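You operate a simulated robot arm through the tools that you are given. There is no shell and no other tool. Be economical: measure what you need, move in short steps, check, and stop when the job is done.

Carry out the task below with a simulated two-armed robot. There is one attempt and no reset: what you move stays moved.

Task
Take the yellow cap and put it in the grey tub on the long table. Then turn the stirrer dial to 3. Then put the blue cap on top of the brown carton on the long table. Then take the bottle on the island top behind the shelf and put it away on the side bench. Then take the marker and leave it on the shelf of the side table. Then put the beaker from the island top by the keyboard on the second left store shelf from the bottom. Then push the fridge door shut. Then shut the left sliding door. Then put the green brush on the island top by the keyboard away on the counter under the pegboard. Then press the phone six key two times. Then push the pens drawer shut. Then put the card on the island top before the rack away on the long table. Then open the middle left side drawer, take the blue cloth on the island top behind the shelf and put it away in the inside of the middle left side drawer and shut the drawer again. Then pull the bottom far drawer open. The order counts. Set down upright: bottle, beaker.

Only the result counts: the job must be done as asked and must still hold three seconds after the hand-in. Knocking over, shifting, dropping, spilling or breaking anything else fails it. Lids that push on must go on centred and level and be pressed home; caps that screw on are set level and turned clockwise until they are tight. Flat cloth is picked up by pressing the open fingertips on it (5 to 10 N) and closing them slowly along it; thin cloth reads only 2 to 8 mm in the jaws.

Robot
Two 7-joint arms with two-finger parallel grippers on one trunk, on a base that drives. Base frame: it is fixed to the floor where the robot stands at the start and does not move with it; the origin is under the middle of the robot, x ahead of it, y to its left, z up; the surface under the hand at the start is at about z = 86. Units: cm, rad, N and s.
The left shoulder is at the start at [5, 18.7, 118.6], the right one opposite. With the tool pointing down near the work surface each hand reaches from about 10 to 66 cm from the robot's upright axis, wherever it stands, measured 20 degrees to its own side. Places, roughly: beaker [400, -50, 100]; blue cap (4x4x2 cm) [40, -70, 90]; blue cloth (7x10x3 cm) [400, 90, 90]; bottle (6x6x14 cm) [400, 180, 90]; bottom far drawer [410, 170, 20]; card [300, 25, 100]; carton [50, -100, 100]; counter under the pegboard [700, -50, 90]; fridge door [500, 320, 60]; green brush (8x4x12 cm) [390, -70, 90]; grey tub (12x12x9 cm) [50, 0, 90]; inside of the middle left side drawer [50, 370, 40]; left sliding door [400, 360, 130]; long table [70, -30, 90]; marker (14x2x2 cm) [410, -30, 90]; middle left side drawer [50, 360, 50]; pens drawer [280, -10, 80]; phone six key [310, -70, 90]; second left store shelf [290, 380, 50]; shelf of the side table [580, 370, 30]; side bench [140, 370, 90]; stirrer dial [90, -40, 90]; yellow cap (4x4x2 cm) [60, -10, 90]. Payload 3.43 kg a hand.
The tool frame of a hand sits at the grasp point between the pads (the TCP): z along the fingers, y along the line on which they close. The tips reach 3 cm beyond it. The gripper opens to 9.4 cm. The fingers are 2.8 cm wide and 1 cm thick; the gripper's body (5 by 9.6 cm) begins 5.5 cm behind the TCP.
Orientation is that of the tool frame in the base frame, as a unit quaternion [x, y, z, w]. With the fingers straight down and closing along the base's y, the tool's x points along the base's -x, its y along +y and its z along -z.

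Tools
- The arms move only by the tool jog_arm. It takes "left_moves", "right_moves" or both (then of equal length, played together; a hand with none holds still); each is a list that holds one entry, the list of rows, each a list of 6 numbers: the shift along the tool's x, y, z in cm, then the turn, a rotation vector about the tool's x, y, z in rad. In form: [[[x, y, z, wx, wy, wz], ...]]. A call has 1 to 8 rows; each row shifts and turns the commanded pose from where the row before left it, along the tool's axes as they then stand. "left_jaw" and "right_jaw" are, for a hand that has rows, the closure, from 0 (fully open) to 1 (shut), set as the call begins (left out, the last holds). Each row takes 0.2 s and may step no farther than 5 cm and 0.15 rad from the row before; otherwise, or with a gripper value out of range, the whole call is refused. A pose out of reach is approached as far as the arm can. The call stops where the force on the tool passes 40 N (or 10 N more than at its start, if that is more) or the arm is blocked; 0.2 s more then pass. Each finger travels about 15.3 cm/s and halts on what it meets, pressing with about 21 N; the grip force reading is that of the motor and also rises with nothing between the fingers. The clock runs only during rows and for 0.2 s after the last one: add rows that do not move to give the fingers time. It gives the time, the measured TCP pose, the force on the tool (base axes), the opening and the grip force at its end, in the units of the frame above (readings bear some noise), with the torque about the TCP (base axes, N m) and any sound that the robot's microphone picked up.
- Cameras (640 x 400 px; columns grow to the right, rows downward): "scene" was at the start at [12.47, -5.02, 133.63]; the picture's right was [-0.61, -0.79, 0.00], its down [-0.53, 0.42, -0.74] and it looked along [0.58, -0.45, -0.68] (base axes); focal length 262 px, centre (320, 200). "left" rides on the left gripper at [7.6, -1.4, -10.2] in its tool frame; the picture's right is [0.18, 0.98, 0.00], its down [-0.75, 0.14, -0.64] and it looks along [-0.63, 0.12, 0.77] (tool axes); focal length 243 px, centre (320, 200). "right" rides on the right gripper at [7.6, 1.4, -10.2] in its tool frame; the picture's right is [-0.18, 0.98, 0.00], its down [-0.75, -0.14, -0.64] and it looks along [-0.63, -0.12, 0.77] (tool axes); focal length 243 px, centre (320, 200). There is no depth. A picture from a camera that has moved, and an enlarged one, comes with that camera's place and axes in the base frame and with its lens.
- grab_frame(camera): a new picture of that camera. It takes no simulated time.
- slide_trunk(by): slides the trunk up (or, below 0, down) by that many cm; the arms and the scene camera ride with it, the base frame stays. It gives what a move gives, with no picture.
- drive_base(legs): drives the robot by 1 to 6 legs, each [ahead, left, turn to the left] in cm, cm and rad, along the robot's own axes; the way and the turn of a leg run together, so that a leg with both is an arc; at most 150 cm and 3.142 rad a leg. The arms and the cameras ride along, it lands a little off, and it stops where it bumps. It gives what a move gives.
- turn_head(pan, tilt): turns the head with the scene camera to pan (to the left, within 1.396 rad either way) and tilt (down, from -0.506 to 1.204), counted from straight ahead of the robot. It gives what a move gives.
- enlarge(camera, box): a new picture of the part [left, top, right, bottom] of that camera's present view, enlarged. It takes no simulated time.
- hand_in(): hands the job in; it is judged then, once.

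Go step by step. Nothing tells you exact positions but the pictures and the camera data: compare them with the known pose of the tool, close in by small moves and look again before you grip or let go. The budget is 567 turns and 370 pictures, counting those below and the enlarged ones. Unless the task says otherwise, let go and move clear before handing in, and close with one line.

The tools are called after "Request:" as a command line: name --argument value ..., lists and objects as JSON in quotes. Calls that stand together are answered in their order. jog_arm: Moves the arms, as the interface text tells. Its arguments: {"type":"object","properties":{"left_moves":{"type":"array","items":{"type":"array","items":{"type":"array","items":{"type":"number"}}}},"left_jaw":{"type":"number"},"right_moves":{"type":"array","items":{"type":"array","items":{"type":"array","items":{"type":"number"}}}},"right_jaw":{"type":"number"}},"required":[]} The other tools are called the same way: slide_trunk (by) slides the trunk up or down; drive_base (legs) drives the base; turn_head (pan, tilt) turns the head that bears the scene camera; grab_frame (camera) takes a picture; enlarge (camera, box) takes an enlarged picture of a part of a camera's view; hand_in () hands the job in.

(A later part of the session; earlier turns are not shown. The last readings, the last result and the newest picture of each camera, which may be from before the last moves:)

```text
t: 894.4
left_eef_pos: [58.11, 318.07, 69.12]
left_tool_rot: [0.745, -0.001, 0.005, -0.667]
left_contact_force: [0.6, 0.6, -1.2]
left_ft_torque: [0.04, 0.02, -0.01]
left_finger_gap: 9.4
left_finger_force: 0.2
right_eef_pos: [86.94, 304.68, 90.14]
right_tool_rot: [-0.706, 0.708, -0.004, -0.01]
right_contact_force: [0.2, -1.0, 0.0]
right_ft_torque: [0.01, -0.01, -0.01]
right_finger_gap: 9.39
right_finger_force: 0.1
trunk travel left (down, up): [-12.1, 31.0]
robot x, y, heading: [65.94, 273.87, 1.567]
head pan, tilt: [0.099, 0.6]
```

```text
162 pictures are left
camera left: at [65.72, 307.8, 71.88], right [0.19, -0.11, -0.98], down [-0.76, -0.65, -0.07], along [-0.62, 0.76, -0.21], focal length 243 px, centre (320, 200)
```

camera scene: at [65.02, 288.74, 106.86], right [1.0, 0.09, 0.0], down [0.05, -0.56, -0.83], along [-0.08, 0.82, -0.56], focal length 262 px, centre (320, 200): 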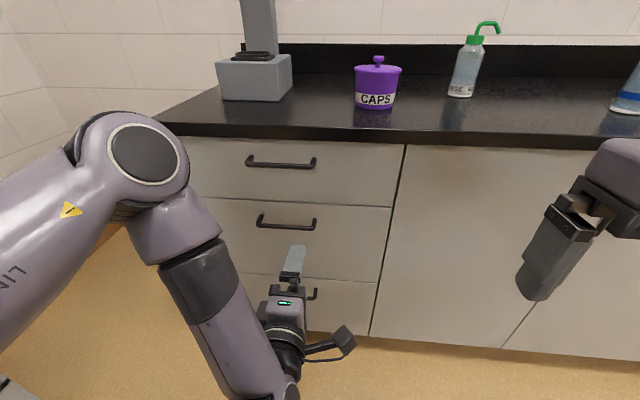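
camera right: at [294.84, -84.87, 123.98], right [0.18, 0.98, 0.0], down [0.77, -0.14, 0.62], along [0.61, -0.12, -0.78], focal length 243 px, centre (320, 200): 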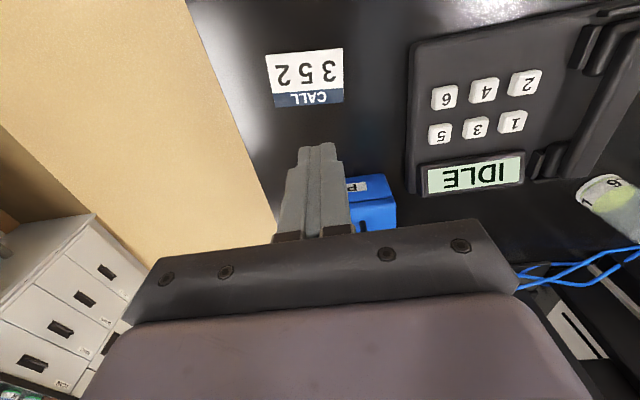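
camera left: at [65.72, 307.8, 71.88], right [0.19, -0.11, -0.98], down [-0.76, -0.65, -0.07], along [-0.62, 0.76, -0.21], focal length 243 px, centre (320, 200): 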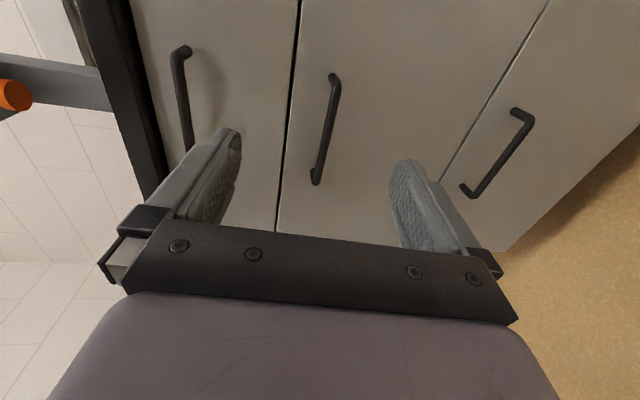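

Request:
jog_arm --left_moves '[[[-2.7, 1.5, 1, 0, 0, 0], [-2.7, 1.5, 1, 0, 0, 0], [0, 0, 4, 0, 0, 0], [0, 0, 4, 0, 0, 0], [0, 0, 0, 0, 0, 0]]]'

Request:
grab_frame --camera "left"

Request:
grab_frame --camera "scene"

```text
t: 895.6
left_eef_pos: [59.95, 325.63, 69.48]
left_tool_rot: [0.747, -0.001, 0.005, -0.665]
left_contact_force: [0.6, -0.5, -0.2]
left_ft_torque: [-0.01, 0.01, 0.01]
left_finger_gap: 9.39
left_finger_force: 0.0
left hand out of reach, approached as far as the arm can: row 1, 2, 3, 4
right_eef_pos: [86.93, 304.76, 90.0]
right_tool_rot: [-0.706, 0.708, -0.003, -0.01]
right_contact_force: [-0.1, -0.5, 0.3]
right_ft_torque: [-0.02, -0.03, 0.01]
right_finger_gap: 9.38
right_finger_force: 0.1
trunk travel left (down, up): [-12.1, 31.0]
robot x, y, heading: [65.84, 273.86, 1.564]
head pan, tilt: [0.099, 0.6]
```

```text
161 pictures are left
camera left: at [67.56, 315.48, 72.24], right [0.19, -0.11, -0.98], down [-0.76, -0.65, -0.07], along [-0.62, 0.75, -0.21], focal length 243 px, centre (320, 200)
```

left: 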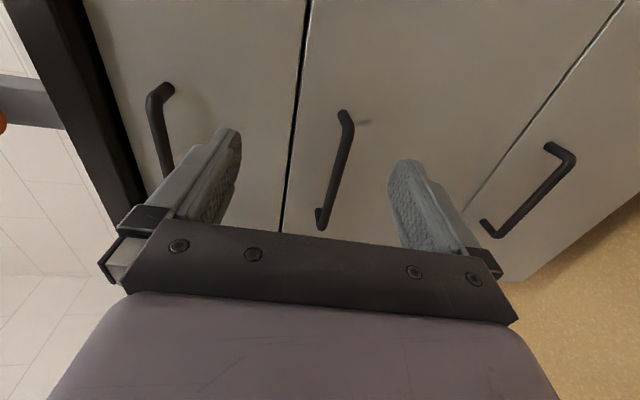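

```text
160 pictures are left
camera scene: at [65.02, 288.74, 106.86], right [1.0, 0.09, 0.0], down [0.05, -0.56, -0.83], along [-0.08, 0.82, -0.56], focal length 262 px, centre (320, 200)
```

scene: 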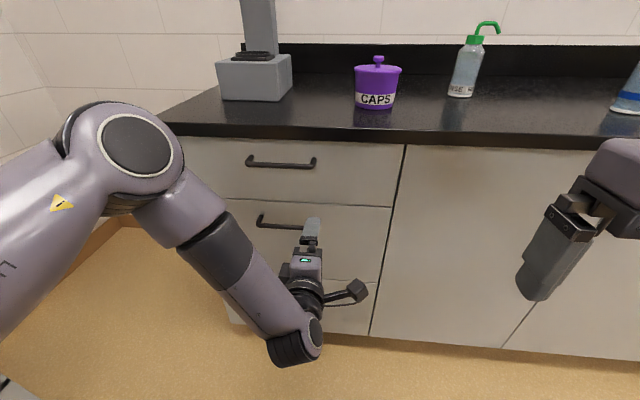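

The arm is at its limit sideways and downward; I'll shift the base 6 cm left and lower the trunk 3 cm instead.

Request:
drive_base --legs '[[0, 6, 0]]'

Request:
slide_trunk --by -3.2

Request:
grab_frame --camera "left"

```text
t: 896.8
left_eef_pos: [53.94, 325.73, 69.44]
left_tool_rot: [0.746, -0.001, 0.005, -0.665]
left_contact_force: [0.0, 0.6, -0.6]
left_ft_torque: [0.02, -0.02, 0.01]
left_finger_gap: 9.41
left_finger_force: 0.0
right_eef_pos: [80.86, 304.78, 90.08]
right_tool_rot: [-0.706, 0.708, -0.004, -0.011]
right_contact_force: [0.6, 1.0, 0.4]
right_ft_torque: [0.01, 0.02, 0.02]
right_finger_gap: 9.4
right_finger_force: 0.1
trunk travel left (down, up): [-12.1, 31.0]
robot x, y, heading: [59.54, 274.36, 1.565]
head pan, tilt: [0.099, 0.6]
```

```text
t: 897.6
left_eef_pos: [53.94, 325.58, 66.23]
left_tool_rot: [0.747, -0.001, 0.005, -0.665]
left_contact_force: [0.4, 0.0, 0.0]
left_ft_torque: [-0.04, -0.01, 0.01]
left_finger_gap: 9.39
left_finger_force: 0.0
right_eef_pos: [80.91, 304.8, 86.9]
right_tool_rot: [-0.706, 0.708, -0.004, -0.01]
right_contact_force: [0.0, 0.3, -0.1]
right_ft_torque: [0.0, 0.0, -0.02]
right_finger_gap: 9.41
right_finger_force: 0.0
trunk travel left (down, up): [-8.9, 34.2]
robot x, y, heading: [59.4, 274.07, 1.57]
head pan, tilt: [0.099, 0.6]
```

```text
159 pictures are left
camera left: at [61.48, 315.45, 69.03], right [0.19, -0.11, -0.98], down [-0.76, -0.65, -0.07], along [-0.62, 0.75, -0.21], focal length 243 px, centre (320, 200)
```

left: 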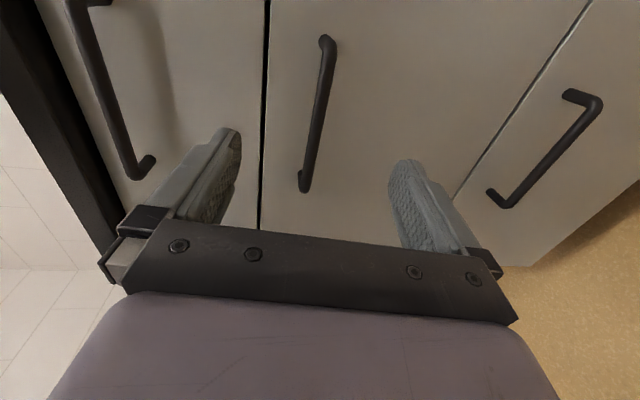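

The bar lies between the fingers. I'll drive ahead 10 cm and close on it.

Request:
drive_base --legs '[[10, 0, 0]]'

Request:
grab_frame --camera "left"

```text
t: 898.8
left_eef_pos: [54.08, 335.8, 66.31]
left_tool_rot: [0.746, -0.001, 0.005, -0.666]
left_contact_force: [0.6, -1.0, -0.1]
left_ft_torque: [-0.02, -0.01, 0.0]
left_finger_gap: 9.38
left_finger_force: 0.0
right_eef_pos: [80.86, 314.74, 86.83]
right_tool_rot: [-0.705, 0.709, -0.004, -0.01]
right_contact_force: [-0.4, -0.7, 0.0]
right_ft_torque: [-0.01, 0.0, 0.01]
right_finger_gap: 9.39
right_finger_force: 0.1
trunk travel left (down, up): [-8.9, 34.2]
robot x, y, heading: [59.59, 284.13, 1.565]
head pan, tilt: [0.099, 0.6]
```

```text
158 pictures are left
camera left: at [61.62, 325.57, 69.03], right [0.19, -0.11, -0.98], down [-0.76, -0.65, -0.07], along [-0.62, 0.75, -0.21], focal length 243 px, centre (320, 200)
```

left: 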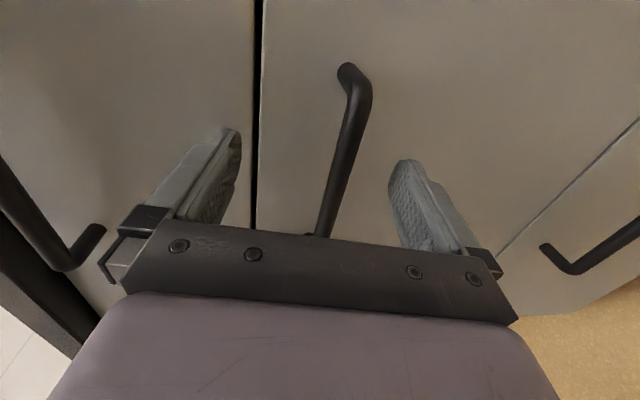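

Request:
jog_arm --left_moves '[[[0, 0, 0, 0, 0, 0], [0, 0, 0, 0, 0, 0], [0, 0, 0, 0, 0, 0], [0, 0, 0, 0, 0, 0]]]' --left_jaw 1

Request:
grab_frame --camera "left"

```text
t: 899.5
left_eef_pos: [54.06, 335.31, 65.33]
left_tool_rot: [0.758, -0.005, 0.006, -0.652]
left_contact_force: [1.9, 0.2, -10.1]
left_ft_torque: [-0.26, -0.24, 0.63]
left_finger_gap: 1.16
left_finger_force: 45.2
right_eef_pos: [80.97, 314.88, 86.82]
right_tool_rot: [-0.705, 0.709, -0.005, -0.01]
right_contact_force: [-0.3, -0.1, 0.4]
right_ft_torque: [0.01, 0.0, -0.02]
right_finger_gap: 9.41
right_finger_force: 0.1
trunk travel left (down, up): [-8.9, 34.2]
robot x, y, heading: [59.11, 284.29, 1.566]
head pan, tilt: [0.099, 0.6]
stopped in row 3 (left hand): the force on the tool passed its limit at 40 N (the readings are from after the stop); the commanded pose is now the measured one
```

```text
157 pictures are left
camera left: at [61.57, 325.18, 68.3], right [0.18, -0.15, -0.97], down [-0.76, -0.65, -0.04], along [-0.62, 0.75, -0.23], focal length 243 px, centre (320, 200)
```

left: 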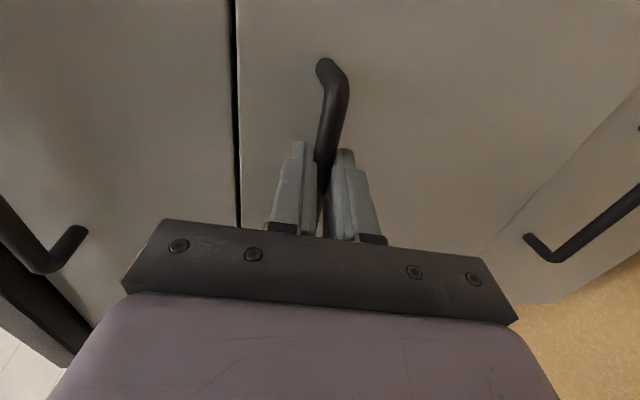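

The handle is gripped. I'll pull by backing the base.

Request:
drive_base --legs '[[-14, 0, 0]]'

Request:
grab_frame --camera "scene"

```text
t: 900.8
left_eef_pos: [54.06, 321.43, 65.25]
left_tool_rot: [0.757, -0.006, 0.006, -0.653]
left_contact_force: [2.2, -0.4, -21.0]
left_ft_torque: [-0.3, -0.24, 0.56]
left_finger_gap: 1.16
left_finger_force: 44.9
right_eef_pos: [80.91, 300.86, 86.85]
right_tool_rot: [-0.705, 0.709, -0.003, -0.01]
right_contact_force: [-1.0, -0.4, 0.3]
right_ft_torque: [-0.04, -0.01, 0.01]
right_finger_gap: 9.41
right_finger_force: 0.0
trunk travel left (down, up): [-8.9, 34.2]
robot x, y, heading: [59.73, 270.37, 1.561]
head pan, tilt: [0.099, 0.6]
```

```text
156 pictures are left
camera scene: at [58.93, 285.06, 103.63], right [1.0, 0.09, 0.0], down [0.05, -0.56, -0.82], along [-0.07, 0.82, -0.57], focal length 262 px, centre (320, 200)
```

scene: 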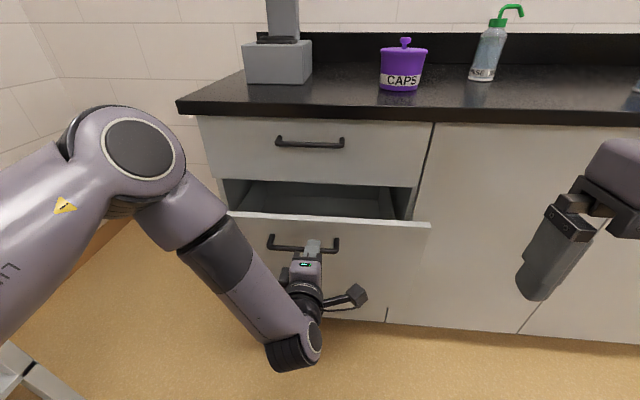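

Opening well. I'll pull another 14 cm.

Request:
drive_base --legs '[[-14, 0, 0]]'

Request:
grab_frame --camera "scene"

```text
t: 902.1
left_eef_pos: [54.11, 307.69, 65.24]
left_tool_rot: [0.758, -0.008, 0.006, -0.652]
left_contact_force: [9.5, -1.9, -9.8]
left_ft_torque: [-0.16, -0.37, 0.18]
left_finger_gap: 1.16
left_finger_force: 45.6
right_eef_pos: [80.88, 287.11, 86.68]
right_tool_rot: [-0.705, 0.709, -0.004, -0.011]
right_contact_force: [0.4, -0.3, -0.5]
right_ft_torque: [0.01, 0.0, -0.02]
right_finger_gap: 9.4
right_finger_force: 0.2
trunk travel left (down, up): [-8.9, 34.2]
robot x, y, heading: [59.47, 256.05, 1.565]
head pan, tilt: [0.099, 0.6]
```

```text
155 pictures are left
camera scene: at [58.85, 271.27, 103.64], right [1.0, 0.09, 0.0], down [0.05, -0.56, -0.82], along [-0.08, 0.82, -0.57], focal length 262 px, centre (320, 200)
```

scene: 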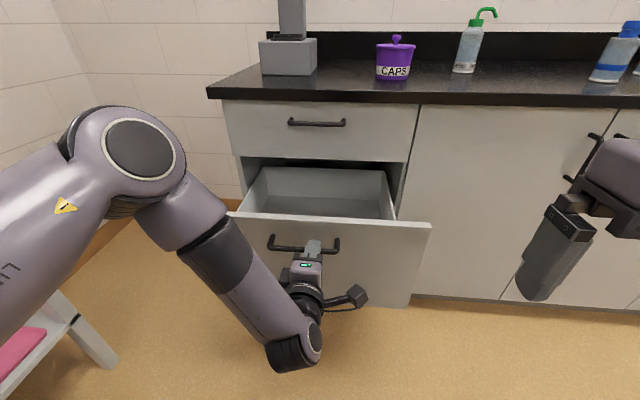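

Request:
drive_base --legs '[[-5, 0, 0]]'

Request:
jog_arm --left_moves '[[[0, 0, 0, 0, 0, 0], [0, 0, 0, 0, 0, 0], [0, 0, 0, 0, 0, 0]]]' --left_jaw 0

Request:
drive_base --legs '[[-25, 0, 0]]'

Request:
grab_frame --camera "scene"

```text
t: 903.1
left_eef_pos: [54.03, 302.56, 65.23]
left_tool_rot: [0.758, -0.007, 0.009, -0.652]
left_contact_force: [6.6, -1.8, -3.4]
left_ft_torque: [-0.1, -0.27, 0.49]
left_finger_gap: 1.12
left_finger_force: 45.2
right_eef_pos: [80.76, 282.19, 86.77]
right_tool_rot: [-0.706, 0.708, -0.003, -0.009]
right_contact_force: [0.9, -0.2, 0.1]
right_ft_torque: [0.0, 0.0, -0.02]
right_finger_gap: 9.4
right_finger_force: 0.0
trunk travel left (down, up): [-8.9, 34.2]
robot x, y, heading: [59.3, 251.89, 1.566]
head pan, tilt: [0.099, 0.6]
```

```text
t: 903.9
left_eef_pos: [54.03, 302.61, 65.2]
left_tool_rot: [0.758, -0.008, 0.007, -0.652]
left_contact_force: [0.2, -0.4, -0.1]
left_ft_torque: [0.02, 0.0, -0.01]
left_finger_gap: 9.42
left_finger_force: 0.1
right_eef_pos: [80.84, 282.17, 86.91]
right_tool_rot: [-0.704, 0.71, -0.004, -0.01]
right_contact_force: [0.5, 0.0, 0.4]
right_ft_torque: [-0.03, 0.0, -0.01]
right_finger_gap: 9.39
right_finger_force: 0.0
trunk travel left (down, up): [-8.9, 34.2]
robot x, y, heading: [59.55, 250.98, 1.565]
head pan, tilt: [0.099, 0.6]
```

```text
t: 905.7
left_eef_pos: [53.77, 277.47, 65.23]
left_tool_rot: [0.758, -0.007, 0.008, -0.652]
left_contact_force: [-0.1, -0.5, -1.4]
left_ft_torque: [0.02, 0.04, 0.01]
left_finger_gap: 9.42
left_finger_force: 0.0
right_eef_pos: [80.48, 257.22, 86.77]
right_tool_rot: [-0.705, 0.709, -0.004, -0.01]
right_contact_force: [-1.3, -0.2, -0.7]
right_ft_torque: [0.0, -0.01, 0.0]
right_finger_gap: 9.4
right_finger_force: 0.1
trunk travel left (down, up): [-8.9, 34.2]
robot x, y, heading: [59.31, 226.52, 1.566]
head pan, tilt: [0.099, 0.6]
```

```text
154 pictures are left
camera scene: at [58.58, 241.27, 103.66], right [1.0, 0.09, 0.0], down [0.05, -0.56, -0.83], along [-0.08, 0.82, -0.56], focal length 262 px, centre (320, 200)
```

scene: 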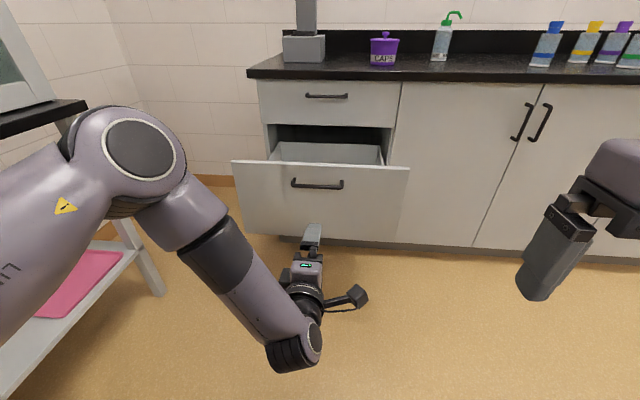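

The drawer is open about 33 cm. I'll raise the trunk and restore the left hand's posture.

Request:
slide_trunk --by 31.2

Request:
jog_arm --left_moves '[[[0, 0, 0, 0, 0, 0.15], [0, 0, 0, 0, 0, 0.15], [0, 0, 0, 0, 0, 0.15], [0, 0, 0, 0, 0, 0.15], [0, 0, 0, 0, 0, 0.15], [0, 0, 0, 0, 0, 0.15], [0, 0, 0, 0, 0, 0.15], [0, 0, 0, 0, 0, 0.15]]]'

Request:
jog_arm --left_moves '[[[0, 0, 0, 0, 0, 0.15], [0, 0, 0, 0, 0, 0.15], [0, 0, 0, 0, 0, 0.07], [0, 0, 0, 0, 0.15, 0], [0, 0, 0, 0, 0.15, 0], [0, 0, 0, 0, 0.15, 0], [0, 0, 0, 0, 0.15, 0], [0, 0, 0, 0, 0.15, 0]]]'

Request:
jog_arm --left_moves '[[[0, 0, 0, 0, 0.15, 0], [0, 0, 0, 0, 0.15, 0], [0, 0, 0, 0, 0.15, 0], [0, 0, 0, 0, 0.15, 0], [0, 0, -3, 0, 0.1, 0], [3, 3, -3, 0, 0, 0], [3, 3, -3, 0, 0, 0], [3, 3, -3, 0, 0, 0]]]'

```text
t: 908.8
left_eef_pos: [53.86, 277.64, 96.38]
left_tool_rot: [0.758, -0.007, 0.007, -0.652]
left_contact_force: [0.1, 0.7, -0.2]
left_ft_torque: [0.01, -0.01, -0.02]
left_finger_gap: 9.38
left_finger_force: 0.0
right_eef_pos: [80.45, 257.23, 118.02]
right_tool_rot: [-0.705, 0.709, -0.004, -0.009]
right_contact_force: [0.1, -0.9, -0.1]
right_ft_torque: [-0.02, 0.04, 0.0]
right_finger_gap: 9.4
right_finger_force: 0.0
trunk travel left (down, up): [-40.1, 3.0]
robot x, y, heading: [59.22, 226.58, 1.564]
head pan, tilt: [0.099, 0.6]
```

```text
t: 910.6
left_eef_pos: [53.72, 277.47, 96.54]
left_tool_rot: [0.621, -0.435, -0.363, -0.542]
left_contact_force: [0.0, -0.1, 1.1]
left_ft_torque: [-0.02, 0.01, -0.02]
left_finger_gap: 9.39
left_finger_force: 0.1
right_eef_pos: [80.5, 257.33, 118.06]
right_tool_rot: [-0.705, 0.709, -0.004, -0.01]
right_contact_force: [-0.1, -0.3, -0.3]
right_ft_torque: [0.04, 0.03, 0.01]
right_finger_gap: 9.4
right_finger_force: 0.0
trunk travel left (down, up): [-40.1, 3.0]
robot x, y, heading: [59.47, 226.77, 1.565]
head pan, tilt: [0.099, 0.6]
```

```text
t: 912.4
left_eef_pos: [53.81, 277.55, 96.47]
left_tool_rot: [-0.661, 0.675, 0.228, 0.237]
left_contact_force: [-0.1, 0.4, 0.1]
left_ft_torque: [0.03, -0.01, 0.01]
left_finger_gap: 9.4
left_finger_force: 0.1
right_eef_pos: [80.59, 257.28, 118.0]
right_tool_rot: [-0.705, 0.709, -0.004, -0.01]
right_contact_force: [0.3, -0.6, 0.6]
right_ft_torque: [0.0, 0.01, -0.02]
right_finger_gap: 9.38
right_finger_force: 0.1
trunk travel left (down, up): [-40.1, 3.0]
robot x, y, heading: [59.51, 226.58, 1.562]
head pan, tilt: [0.099, 0.6]
```

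```text
refused: row 6 steps farther than a row can; nothing moved
```

Request:
jog_arm --left_moves '[[[0, 0, 0, 0, 0.15, 0], [0, 0, 0, 0, 0.15, 0], [0, 0, 0, 0, 0.15, 0], [0, 0, 0, 0, 0.15, 0], [0, 0, -3, 0, 0.08, 0], [2.5, 2.5, -3, 0, 0, 0], [2.5, 2.5, -3, 0, 0, 0], [2.5, 2.5, -3, 0, 0, 0]]]'

Request:
jog_arm --left_moves '[[[2.5, 2.5, -3, 0, 0, 0], [2.5, 2.5, -3, 0, 0, 0], [2, 0, -3, 0, 0, 0], [0, 0, 0, 0, 0, 0]]]'

```text
t: 914.2
left_eef_pos: [46.02, 269.94, 108.69]
left_tool_rot: [-0.701, 0.714, -0.004, -0.002]
left_contact_force: [0.1, -0.3, 0.1]
left_ft_torque: [0.02, 0.02, -0.01]
left_finger_gap: 9.37
left_finger_force: 0.1
right_eef_pos: [80.47, 257.2, 117.97]
right_tool_rot: [-0.705, 0.709, -0.003, -0.01]
right_contact_force: [0.4, 0.0, 0.3]
right_ft_torque: [-0.01, -0.02, 0.01]
right_finger_gap: 9.41
right_finger_force: 0.0
trunk travel left (down, up): [-40.1, 3.0]
robot x, y, heading: [59.4, 226.45, 1.558]
head pan, tilt: [0.099, 0.6]
```

```text
t: 915.2
left_eef_pos: [40.75, 263.28, 117.57]
left_tool_rot: [-0.7, 0.714, -0.005, -0.002]
left_contact_force: [-0.2, -0.5, -0.2]
left_ft_torque: [0.0, 0.0, 0.01]
left_finger_gap: 9.4
left_finger_force: 0.0
right_eef_pos: [80.48, 257.28, 117.97]
right_tool_rot: [-0.705, 0.709, -0.004, -0.009]
right_contact_force: [-0.5, -0.4, 0.5]
right_ft_torque: [0.02, 0.03, 0.0]
right_finger_gap: 9.41
right_finger_force: 0.0
trunk travel left (down, up): [-40.1, 3.0]
robot x, y, heading: [59.49, 226.98, 1.562]
head pan, tilt: [0.099, 0.6]
```

Now to the blue cloth near [396, 87] on the island's far side. I'll drive there.

Request:
drive_base --legs '[[20, -148, 0], [0, -150, 0], [0, -125, 0]]'

Request:
drive_base --legs '[[0, 0, 1.56], [0, 145, 0]]'

Request:
turn_head --pan 0 --tilt 0.6

Request:
grab_frame --camera "scene"

```text
t: 952.3
left_eef_pos: [467.2, 280.43, 117.47]
left_tool_rot: [-0.702, 0.712, -0.003, -0.001]
left_contact_force: [0.5, 0.7, 1.0]
left_ft_torque: [0.02, -0.01, -0.02]
left_finger_gap: 9.39
left_finger_force: 0.0
right_eef_pos: [506.83, 274.56, 118.09]
right_tool_rot: [0.708, -0.707, 0.003, 0.009]
right_contact_force: [0.3, 0.9, 0.6]
right_ft_torque: [0.0, 0.01, 0.02]
right_finger_gap: 9.38
right_finger_force: 0.0
trunk travel left (down, up): [-40.1, 3.0]
robot x, y, heading: [485.7, 243.9, 1.564]
head pan, tilt: [0.099, 0.6]
```

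```text
t: 969.0
left_eef_pos: [447.24, 79.52, 117.5]
left_tool_rot: [1.0, -0.009, 0.004, -0.002]
left_contact_force: [0.5, -0.3, 0.5]
left_ft_torque: [-0.01, 0.01, -0.02]
left_finger_gap: 9.4
left_finger_force: 0.0
right_eef_pos: [453.22, 119.12, 118.1]
right_tool_rot: [1.0, -0.002, 0.009, 0.004]
right_contact_force: [0.2, -0.1, 0.4]
right_ft_torque: [-0.03, 0.0, -0.02]
right_finger_gap: 9.39
right_finger_force: 0.0
trunk travel left (down, up): [-40.1, 3.0]
robot x, y, heading: [484.48, 97.92, 3.138]
head pan, tilt: [0.099, 0.6]
```

```text
t: 969.7
left_eef_pos: [447.31, 79.52, 117.43]
left_tool_rot: [1.0, -0.009, 0.004, -0.001]
left_contact_force: [0.6, 0.7, -0.1]
left_ft_torque: [-0.02, -0.02, 0.0]
left_finger_gap: 9.41
left_finger_force: 0.2
right_eef_pos: [453.34, 119.27, 118.04]
right_tool_rot: [1.0, -0.002, 0.01, 0.005]
right_contact_force: [0.0, -0.6, 0.2]
right_ft_torque: [0.0, -0.02, -0.03]
right_finger_gap: 9.4
right_finger_force: 0.0
trunk travel left (down, up): [-40.1, 3.0]
robot x, y, heading: [483.92, 98.01, 3.135]
head pan, tilt: [0.0, 0.6]
```

```text
153 pictures are left
camera scene: at [469.34, 98.13, 134.86], right [0.0, 1.0, 0.0], down [0.56, 0.0, -0.83], along [-0.83, 0.0, -0.56], focal length 262 px, centre (320, 200)
```

scene: 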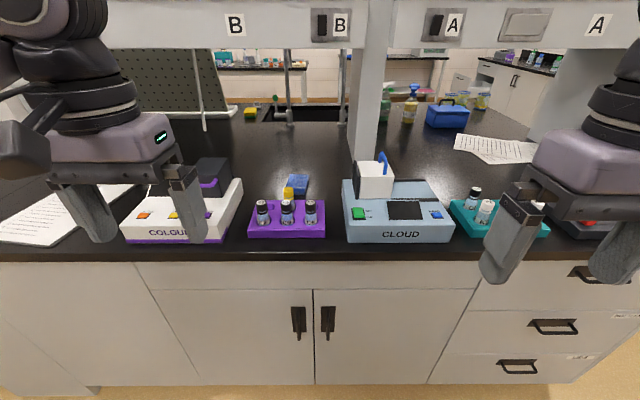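

Request:
enlarge --camera "scene" --box '[240, 140, 360, 250]'

```text
3.64 times, centred on (300, 195) of scene
camera zoom: at [469.34, 98.13, 134.86], right [0.0, 1.0, 0.0], down [0.56, 0.0, -0.83], along [-0.83, 0.0, -0.56], focal length 951 px, centre (393, 218)
```

zoom: 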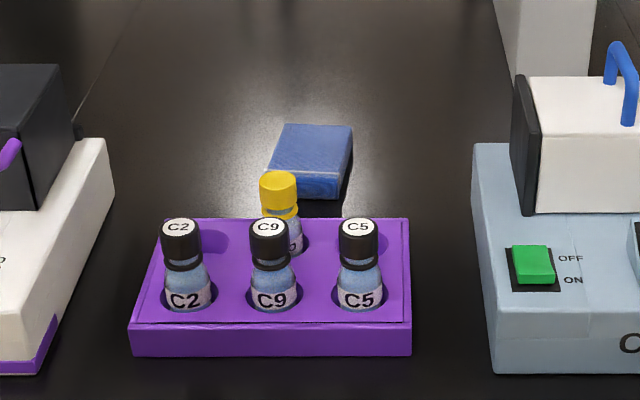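

The folded blue cloth is centred near [394.5, 91], 7 cm wide. To get close enough I'll offset the base to y≈117 (clear of the door handles) and drive up as near as possible.

Request:
drive_base --legs '[[0, -20, 0], [26, 0, 0]]'

Request:
drive_base --legs '[[4, 0, 0]]'

Request:
turn_head --pan 0.4 --tilt 0.7

Request:
grab_frame --camera "scene"

```text
t: 973.5
left_eef_pos: [421.8, 99.52, 117.52]
left_tool_rot: [1.0, -0.006, 0.005, -0.001]
left_contact_force: [0.2, -0.3, 0.1]
left_ft_torque: [0.0, -0.02, -0.02]
left_finger_gap: 9.39
left_finger_force: 0.0
right_eef_pos: [427.59, 139.17, 117.94]
right_tool_rot: [1.0, 0.001, 0.011, 0.005]
right_contact_force: [-0.2, 0.0, 0.3]
right_ft_torque: [-0.02, 0.0, 0.0]
right_finger_gap: 9.39
right_finger_force: 0.0
trunk travel left (down, up): [-40.1, 3.0]
robot x, y, heading: [458.52, 118.37, -3.137]
head pan, tilt: [0.0, 0.6]
```

```text
t: 974.5
left_eef_pos: [419.01, 99.5, 117.45]
left_tool_rot: [1.0, -0.006, 0.004, -0.002]
left_contact_force: [0.4, 0.1, 0.1]
left_ft_torque: [0.02, 0.02, 0.0]
left_finger_gap: 9.39
left_finger_force: 0.0
right_eef_pos: [424.8, 139.23, 118.02]
right_tool_rot: [1.0, 0.0, 0.01, 0.005]
right_contact_force: [0.9, 0.2, -0.1]
right_ft_torque: [0.03, 0.07, 0.01]
right_finger_gap: 9.38
right_finger_force: 0.1
trunk travel left (down, up): [-40.1, 3.0]
robot x, y, heading: [455.7, 118.11, -3.14]
head pan, tilt: [0.0, 0.6]
stopped in leg 1: the robot was blocked; the commanded pose is now the measured one
```

```text
t: 975.4
left_eef_pos: [418.95, 99.58, 117.39]
left_tool_rot: [1.0, -0.006, 0.005, -0.002]
left_contact_force: [-0.4, 0.4, 0.4]
left_ft_torque: [-0.02, -0.03, 0.0]
left_finger_gap: 9.41
left_finger_force: 0.0
right_eef_pos: [424.68, 139.25, 117.99]
right_tool_rot: [1.0, 0.0, 0.01, 0.005]
right_contact_force: [0.4, 0.1, -0.1]
right_ft_torque: [0.0, -0.01, 0.03]
right_finger_gap: 9.4
right_finger_force: 0.1
trunk travel left (down, up): [-40.1, 3.0]
robot x, y, heading: [455.35, 117.92, -3.139]
head pan, tilt: [0.4, 0.7]
```

```text
151 pictures are left
camera scene: at [441.92, 115.05, 134.0], right [-0.39, 0.92, 0.0], down [0.59, 0.25, -0.77], along [-0.7, -0.3, -0.64], focal length 262 px, centre (320, 200)
```

scene: 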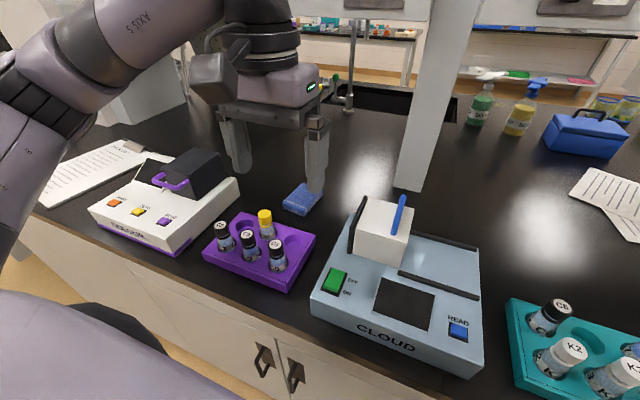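

Request:
jog_arm --left_moves '[[[-4.3, 1.7, 0, 0, 0, 0], [-4.3, 1.7, 0, 0, 0, 0], [-4.3, 1.7, 0, 0, 0, 0], [-4.3, 1.7, 0, 0, 0, 0], [-4.3, 1.7, 1, 0, 0, 0], [0, 0, 4.5, 0, 0, 0], [0, 0, 4.5, 0, 0, 0], [0, 0, 0, 0, 0, 0]]]'

Request:
grab_frame --camera "left"

Request:
grab_frame --camera "scene"

```text
t: 977.2
left_eef_pos: [397.32, 91.36, 107.29]
left_tool_rot: [1.0, -0.006, 0.005, -0.002]
left_contact_force: [0.0, -0.1, 0.5]
left_ft_torque: [0.0, -0.01, 0.02]
left_finger_gap: 9.41
left_finger_force: 0.1
right_eef_pos: [424.66, 139.36, 117.93]
right_tool_rot: [1.0, 0.0, 0.011, 0.004]
right_contact_force: [-0.1, -0.1, 0.3]
right_ft_torque: [-0.05, 0.02, -0.03]
right_finger_gap: 9.39
right_finger_force: 0.0
trunk travel left (down, up): [-40.1, 3.0]
robot x, y, heading: [455.38, 118.33, -3.143]
head pan, tilt: [0.4, 0.7]
```

```text
150 pictures are left
camera left: at [404.94, 92.59, 117.77], right [0.17, -0.99, 0.0], down [-0.76, -0.13, 0.63], along [-0.62, -0.11, -0.77], focal length 243 px, centre (320, 200)
```

left: 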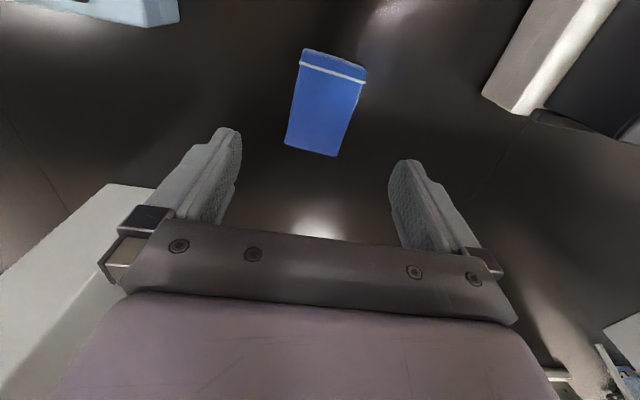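

```text
149 pictures are left
camera scene: at [441.94, 115.04, 134.0], right [-0.39, 0.92, 0.0], down [0.59, 0.25, -0.77], along [-0.7, -0.3, -0.64], focal length 262 px, centre (320, 200)
```

scene: 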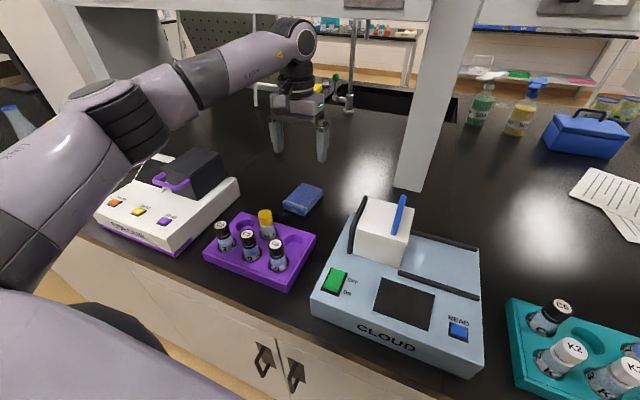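

Request:
jog_arm --left_moves '[[[-1.3, 0.6, 0, 0, 0, 0.11], [0, 0, 4, 0, 0, 0], [0, 0, 4, 0, 0, 0], [0, 0, 3, 0, 0, 0], [0, 0, 0, 0, 0, 0]]]'

Request:
grab_frame --camera "left"

Request:
enlarge --camera "scene" --box '[200, 120, 380, 290]'

```text
t: 978.4
left_eef_pos: [396.19, 90.74, 96.29]
left_tool_rot: [0.998, -0.062, 0.004, -0.001]
left_contact_force: [0.3, -0.1, 0.3]
left_ft_torque: [0.0, 0.0, -0.01]
left_finger_gap: 9.42
left_finger_force: 0.1
right_eef_pos: [424.68, 139.33, 118.01]
right_tool_rot: [1.0, 0.0, 0.01, 0.006]
right_contact_force: [0.1, -0.1, 0.6]
right_ft_torque: [0.02, 0.01, 0.0]
right_finger_gap: 9.39
right_finger_force: 0.0
trunk travel left (down, up): [-40.1, 3.0]
robot x, y, heading: [455.53, 118.22, -3.141]
head pan, tilt: [0.4, 0.7]
```

```text
148 pictures are left
camera left: at [403.83, 91.13, 106.68], right [0.06, -1.0, 0.0], down [-0.77, -0.05, 0.63], along [-0.63, -0.04, -0.77], focal length 243 px, centre (320, 200)
```

left: 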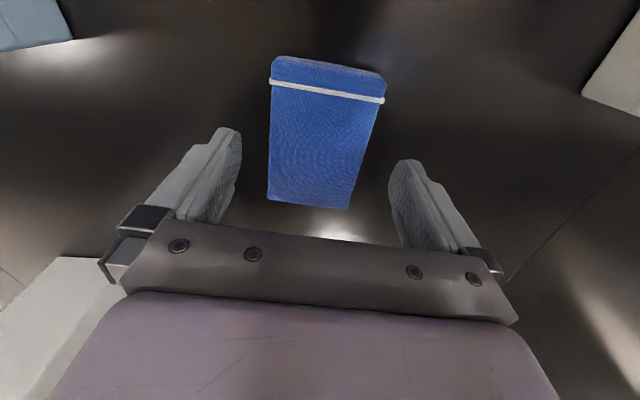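

```text
2.35 times, centred on (290, 205) of scene
camera zoom: at [441.93, 115.05, 134.0], right [-0.39, 0.92, 0.0], down [0.59, 0.25, -0.77], along [-0.7, -0.3, -0.64], focal length 615 px, centre (391, 188)
```

zoom: 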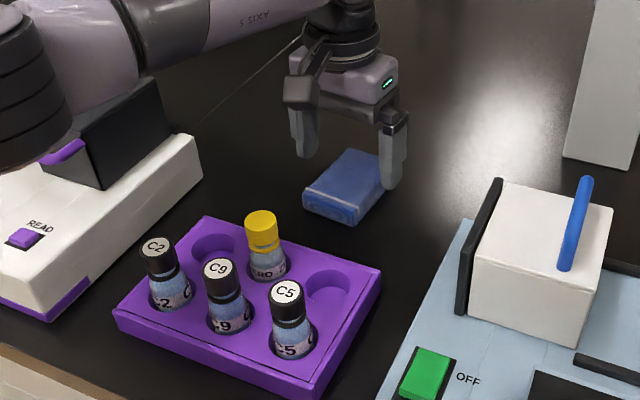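

The cloth is centred between the fingers. I'll lower and close on its sides.

Request:
jog_arm --left_moves '[[[0, 0, 2, 0, 0, 0], [0, 0, 0.7, 0, 0, 0], [0, 0, 0, 0, 0, 0]]]'

Request:
jog_arm --left_moves '[[[0, 0, 0, 0, 0, 0], [0, 0, 0, 0, 0, 0], [0, 0, 0, 0, 0, 0], [0, 0, 0, 0, 0, 0]]]' --left_jaw 1

Request:
grab_frame --camera "left"

```text
t: 979.2
left_eef_pos: [396.23, 90.68, 93.6]
left_tool_rot: [0.998, -0.061, 0.005, -0.002]
left_contact_force: [0.0, -0.3, -0.1]
left_ft_torque: [0.04, -0.01, -0.01]
left_finger_gap: 9.41
left_finger_force: 0.1
right_eef_pos: [424.69, 139.31, 117.95]
right_tool_rot: [1.0, 0.0, 0.01, 0.005]
right_contact_force: [1.0, -0.1, 0.0]
right_ft_torque: [0.02, -0.07, 0.0]
right_finger_gap: 9.39
right_finger_force: 0.1
trunk travel left (down, up): [-40.1, 3.0]
robot x, y, heading: [455.39, 117.98, -3.146]
head pan, tilt: [0.4, 0.7]
```

```text
t: 980.2
left_eef_pos: [396.34, 90.86, 93.62]
left_tool_rot: [0.998, -0.062, 0.005, -0.001]
left_contact_force: [0.4, 0.1, -0.3]
left_ft_torque: [0.01, 0.03, 0.0]
left_finger_gap: 6.37
left_finger_force: 20.8
right_eef_pos: [424.58, 139.28, 117.95]
right_tool_rot: [1.0, 0.0, 0.01, 0.004]
right_contact_force: [0.2, 0.6, 0.7]
right_ft_torque: [0.0, 0.01, 0.0]
right_finger_gap: 9.39
right_finger_force: 0.0
trunk travel left (down, up): [-40.1, 3.0]
robot x, y, heading: [455.25, 118.1, -3.144]
head pan, tilt: [0.4, 0.7]
```

```text
146 pictures are left
camera left: at [403.91, 91.17, 104.01], right [0.06, -1.0, 0.0], down [-0.77, -0.05, 0.63], along [-0.63, -0.04, -0.77], focal length 243 px, centre (320, 200)
```

left: 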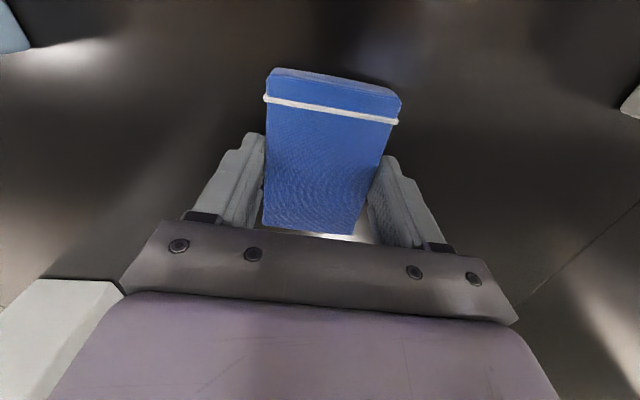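

Gripped (6.4 cm). I'll lift well above the vials and retract.

Request:
jog_arm --left_moves '[[[0, 0, -2, 0, 0, 0], [0, 0, -4, 0, 0, 0], [0, 0, -4, 0, 0, 0], [0, 0, -4, 0, 0, 0], [0, 0, -4, 0, 0, 0], [0, 0, 0, 0, 0, 0]]]'

Request:
grab_frame --camera "left"

Request:
jog_arm --left_moves '[[[4, 0, 0, 0, 0, 0], [4.3, 0, 0, 0, 0, 0], [4.3, 0, 0, 0, 0, 0], [4.3, 0, 0, 0, 0, 0], [4.3, 0, 0, 0, 0, 0], [4, 0, 0, 0, 0, 0], [0, 0, 0, 0, 0, 0]]]'

Request:
grab_frame --camera "scene"

```text
t: 981.6
left_eef_pos: [396.07, 90.85, 111.43]
left_tool_rot: [0.998, -0.061, 0.006, -0.002]
left_contact_force: [0.5, 0.4, -1.6]
left_ft_torque: [-0.02, 0.01, -0.03]
left_finger_gap: 6.39
left_finger_force: 21.2
right_eef_pos: [424.68, 139.31, 117.92]
right_tool_rot: [1.0, 0.0, 0.011, 0.005]
right_contact_force: [-0.2, 0.3, -0.9]
right_ft_torque: [0.02, 0.03, -0.01]
right_finger_gap: 9.41
right_finger_force: 0.1
trunk travel left (down, up): [-40.1, 3.0]
robot x, y, heading: [455.49, 118.26, -3.139]
head pan, tilt: [0.4, 0.7]
```

```text
145 pictures are left
camera left: at [403.71, 91.17, 121.95], right [0.06, -1.0, 0.0], down [-0.77, -0.05, 0.63], along [-0.63, -0.04, -0.77], focal length 243 px, centre (320, 200)
```

left: 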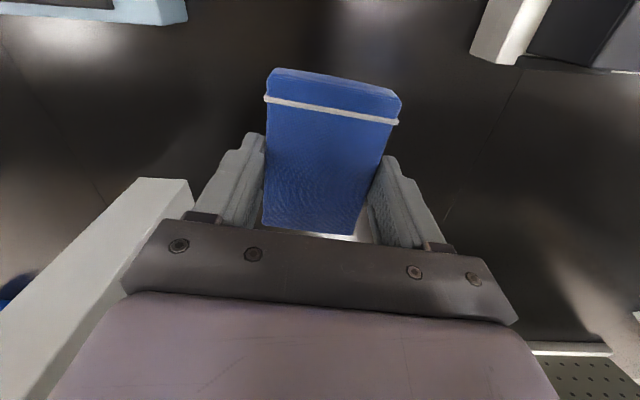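

```text
t: 983.2
left_eef_pos: [421.14, 87.51, 111.75]
left_tool_rot: [0.998, -0.06, 0.005, -0.001]
left_contact_force: [0.0, 0.3, -0.4]
left_ft_torque: [-0.03, 0.0, 0.0]
left_finger_gap: 6.37
left_finger_force: 20.8
right_eef_pos: [424.75, 139.27, 117.91]
right_tool_rot: [1.0, -0.001, 0.011, 0.004]
right_contact_force: [-0.2, -0.1, 0.6]
right_ft_torque: [-0.02, 0.0, 0.0]
right_finger_gap: 9.38
right_finger_force: 0.1
trunk travel left (down, up): [-40.1, 3.0]
robot x, y, heading: [455.61, 118.32, -3.14]
head pan, tilt: [0.4, 0.7]
```

```text
144 pictures are left
camera scene: at [441.9, 115.05, 133.99], right [-0.39, 0.92, 0.0], down [0.59, 0.25, -0.76], along [-0.7, -0.3, -0.64], focal length 262 px, centre (320, 200)
```

scene: 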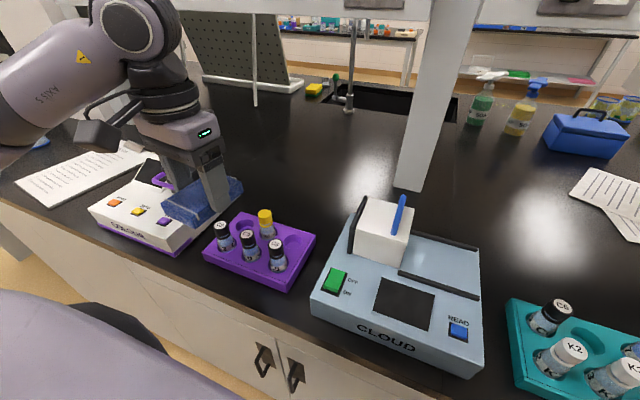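

The cloth is in hand. I'll drive back to the open drawer.

Request:
drive_base --legs '[[-30, 0, 0], [0, -138, 0], [0, 0, -1.57], [0, 150, 0], [0, 150, 0]]'

Request:
turn_head --pan 0.3 --tilt 0.6

```text
t: 1027.1
left_eef_pos: [152.1, 292.43, 111.73]
left_tool_rot: [-0.661, 0.751, -0.004, -0.002]
left_contact_force: [-0.2, 0.8, -0.2]
left_ft_torque: [0.03, 0.01, -0.02]
left_finger_gap: 6.38
left_finger_force: 21.2
right_eef_pos: [203.9, 288.57, 117.96]
right_tool_rot: [-0.705, 0.709, -0.004, -0.01]
right_contact_force: [-0.4, -0.4, 0.6]
right_ft_torque: [0.02, 0.01, 0.03]
right_finger_gap: 9.39
right_finger_force: 0.0
trunk travel left (down, up): [-40.1, 3.0]
robot x, y, heading: [182.25, 257.84, 1.572]
head pan, tilt: [0.4, 0.7]
```

```text
t: 1027.7
left_eef_pos: [152.23, 292.37, 111.79]
left_tool_rot: [-0.661, 0.751, -0.005, -0.003]
left_contact_force: [-0.4, 0.0, 0.9]
left_ft_torque: [-0.01, -0.01, 0.01]
left_finger_gap: 6.4
left_finger_force: 21.0
right_eef_pos: [203.81, 288.68, 117.9]
right_tool_rot: [-0.705, 0.709, -0.004, -0.011]
right_contact_force: [0.4, -0.8, 0.3]
right_ft_torque: [-0.01, -0.02, 0.01]
right_finger_gap: 9.41
right_finger_force: 0.0
trunk travel left (down, up): [-40.1, 3.0]
robot x, y, heading: [182.37, 258.04, 1.569]
head pan, tilt: [0.3, 0.6]
```

Request:
drive_base --legs '[[2, 110, 0]]'

Request:
grab_frame --camera "scene"

```text
t: 1037.5
left_eef_pos: [42.76, 292.97, 111.84]
left_tool_rot: [-0.669, 0.743, -0.005, -0.003]
left_contact_force: [0.6, -0.4, -0.9]
left_ft_torque: [0.01, -0.04, 0.03]
left_finger_gap: 6.39
left_finger_force: 21.1
right_eef_pos: [94.58, 290.43, 118.03]
right_tool_rot: [0.714, -0.701, 0.004, 0.01]
right_contact_force: [0.0, -0.5, -0.1]
right_ft_torque: [-0.02, 0.02, 0.01]
right_finger_gap: 9.41
right_finger_force: 0.1
trunk travel left (down, up): [-40.1, 3.0]
robot x, y, heading: [73.99, 259.19, 1.588]
head pan, tilt: [0.3, 0.6]
```

```text
143 pictures are left
camera scene: at [71.3, 273.45, 134.86], right [0.95, 0.31, 0.0], down [0.18, -0.54, -0.83], along [-0.26, 0.78, -0.56], focal length 262 px, centre (320, 200)
```

scene: 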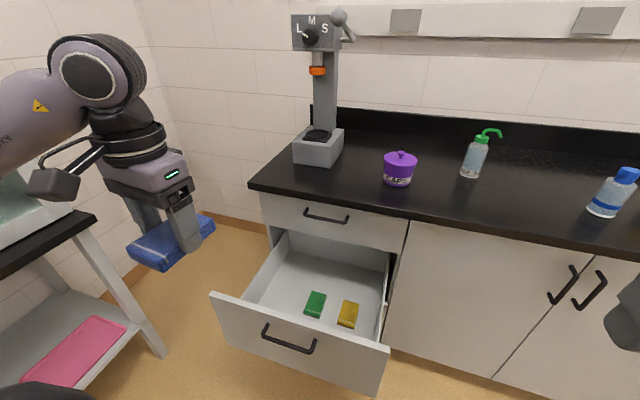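

The drawer holds a green and a yellow cloth on the right; its left part is free, around [40, 322]. I'll move the base closer, square the hand and go over it.

Request:
drive_base --legs '[[7, 15, -0.017]]'

Request:
jog_arm --left_moves '[[[0, -3, 0, 0, 0, -0.105], [-2, -3, 0, 0, 0, 0], [-4, -3, 0, 0, 0, 0], [-4, -3, 0, 0, 0, 0], [-4, 0, 0, 0, 0, 0], [-4, 0, 0, 0, 0, 0], [-3, 0, 0, 0, 0, 0], [0, 0, 0, 0, 0, 0]]]'

Request:
grab_frame --camera "scene"

Request:
grab_frame --camera "left"

```text
t: 1039.5
left_eef_pos: [28.32, 300.28, 111.8]
left_tool_rot: [-0.663, 0.748, -0.005, -0.002]
left_contact_force: [-0.5, 0.1, 0.1]
left_ft_torque: [0.0, -0.03, -0.02]
left_finger_gap: 6.4
left_finger_force: 20.8
right_eef_pos: [80.01, 296.96, 118.1]
right_tool_rot: [0.708, -0.707, 0.005, 0.011]
right_contact_force: [-0.4, -0.1, -0.6]
right_ft_torque: [0.02, -0.03, -0.02]
right_finger_gap: 9.39
right_finger_force: 0.1
trunk travel left (down, up): [-40.1, 3.0]
robot x, y, heading: [59.39, 266.27, 1.577]
head pan, tilt: [0.3, 0.6]
```

```text
t: 1041.3
left_eef_pos: [40.52, 320.62, 111.51]
left_tool_rot: [-0.702, 0.712, -0.003, -0.003]
left_contact_force: [-0.9, -0.1, -0.4]
left_ft_torque: [0.02, 0.0, -0.03]
left_finger_gap: 6.39
left_finger_force: 20.5
right_eef_pos: [80.14, 296.95, 118.06]
right_tool_rot: [0.708, -0.706, 0.004, 0.011]
right_contact_force: [0.5, 0.7, -0.2]
right_ft_torque: [0.0, 0.03, 0.03]
right_finger_gap: 9.39
right_finger_force: 0.0
trunk travel left (down, up): [-40.1, 3.0]
robot x, y, heading: [59.26, 266.14, 1.572]
head pan, tilt: [0.3, 0.6]
```

```text
142 pictures are left
camera scene: at [56.51, 280.35, 134.86], right [0.95, 0.3, 0.0], down [0.17, -0.54, -0.83], along [-0.25, 0.79, -0.56], focal length 262 px, centre (320, 200)
```

scene: 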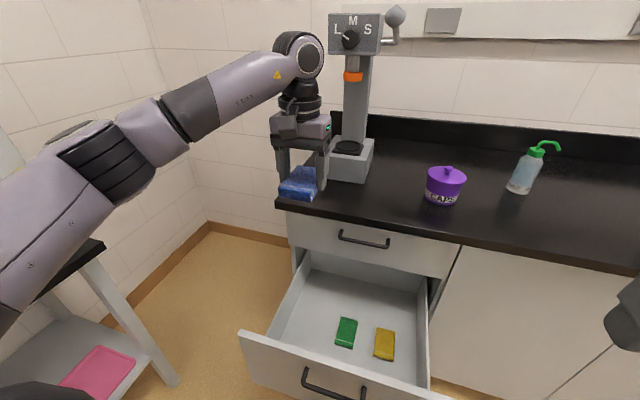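

```text
141 pictures are left
camera left: at [41.79, 312.99, 122.04], right [-0.99, -0.17, 0.0], down [-0.13, 0.76, 0.63], along [-0.11, 0.63, -0.77], focal length 243 px, centre (320, 200)
```

left: 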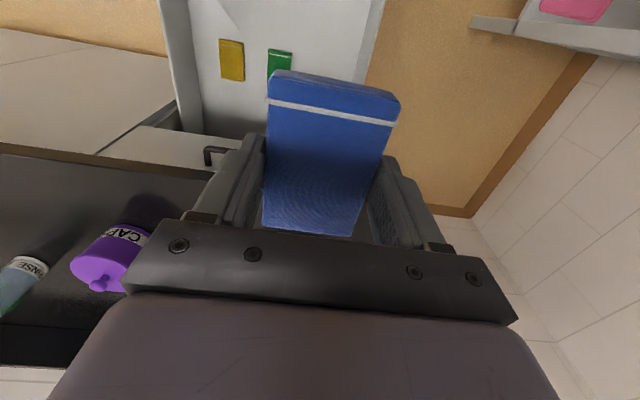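

Request:
slide_trunk --by -30

Request:
jog_arm --left_moves '[[[0, 0, 4, 0, 0, 0], [0, 0, 4, 0, 0, 0], [0, 0, 4, 0, 0, 0], [0, 0, 4, 0, 0, 0], [0, 0, 0, 0, 0, 0]]]'

Request:
grab_frame --camera "scene"

Request:
grab_frame --camera "left"

```text
t: 1044.3
left_eef_pos: [40.39, 320.54, 81.46]
left_tool_rot: [-0.702, 0.712, -0.005, -0.003]
left_contact_force: [0.4, 0.0, -0.5]
left_ft_torque: [-0.01, 0.01, 0.0]
left_finger_gap: 6.39
left_finger_force: 20.9
right_eef_pos: [80.08, 296.87, 87.94]
right_tool_rot: [0.708, -0.707, 0.005, 0.01]
right_contact_force: [0.1, 0.6, 0.1]
right_ft_torque: [-0.03, -0.03, 0.02]
right_finger_gap: 9.41
right_finger_force: 0.1
trunk travel left (down, up): [-10.1, 33.0]
robot x, y, heading: [59.27, 266.16, 1.572]
head pan, tilt: [0.3, 0.6]
```

```text
t: 1045.5
left_eef_pos: [40.3, 320.63, 65.68]
left_tool_rot: [-0.702, 0.712, -0.005, -0.003]
left_contact_force: [0.1, -0.4, -0.4]
left_ft_torque: [0.0, -0.02, 0.01]
left_finger_gap: 6.39
left_finger_force: 20.9
right_eef_pos: [80.07, 296.88, 88.01]
right_tool_rot: [0.707, -0.707, 0.005, 0.01]
right_contact_force: [-0.3, 0.3, 1.3]
right_ft_torque: [0.01, 0.02, 0.01]
right_finger_gap: 9.4
right_finger_force: 0.1
trunk travel left (down, up): [-10.1, 33.0]
robot x, y, heading: [58.78, 266.02, 1.576]
head pan, tilt: [0.3, 0.6]
```

```text
140 pictures are left
camera scene: at [56.52, 280.37, 104.86], right [0.95, 0.3, 0.0], down [0.17, -0.54, -0.82], along [-0.25, 0.79, -0.57], focal length 262 px, centre (320, 200)
```

scene: 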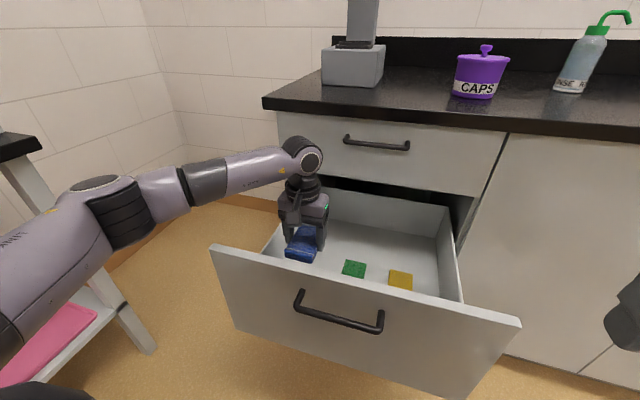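

```text
139 pictures are left
camera left: at [41.72, 312.91, 76.17], right [-0.99, -0.17, 0.0], down [-0.13, 0.76, 0.63], along [-0.11, 0.62, -0.77], focal length 243 px, centre (320, 200)
```

left: 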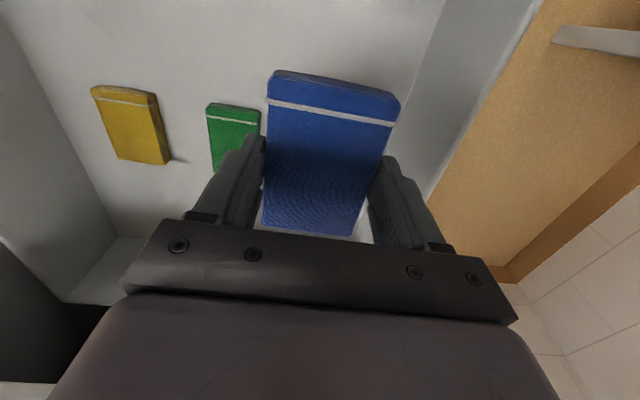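

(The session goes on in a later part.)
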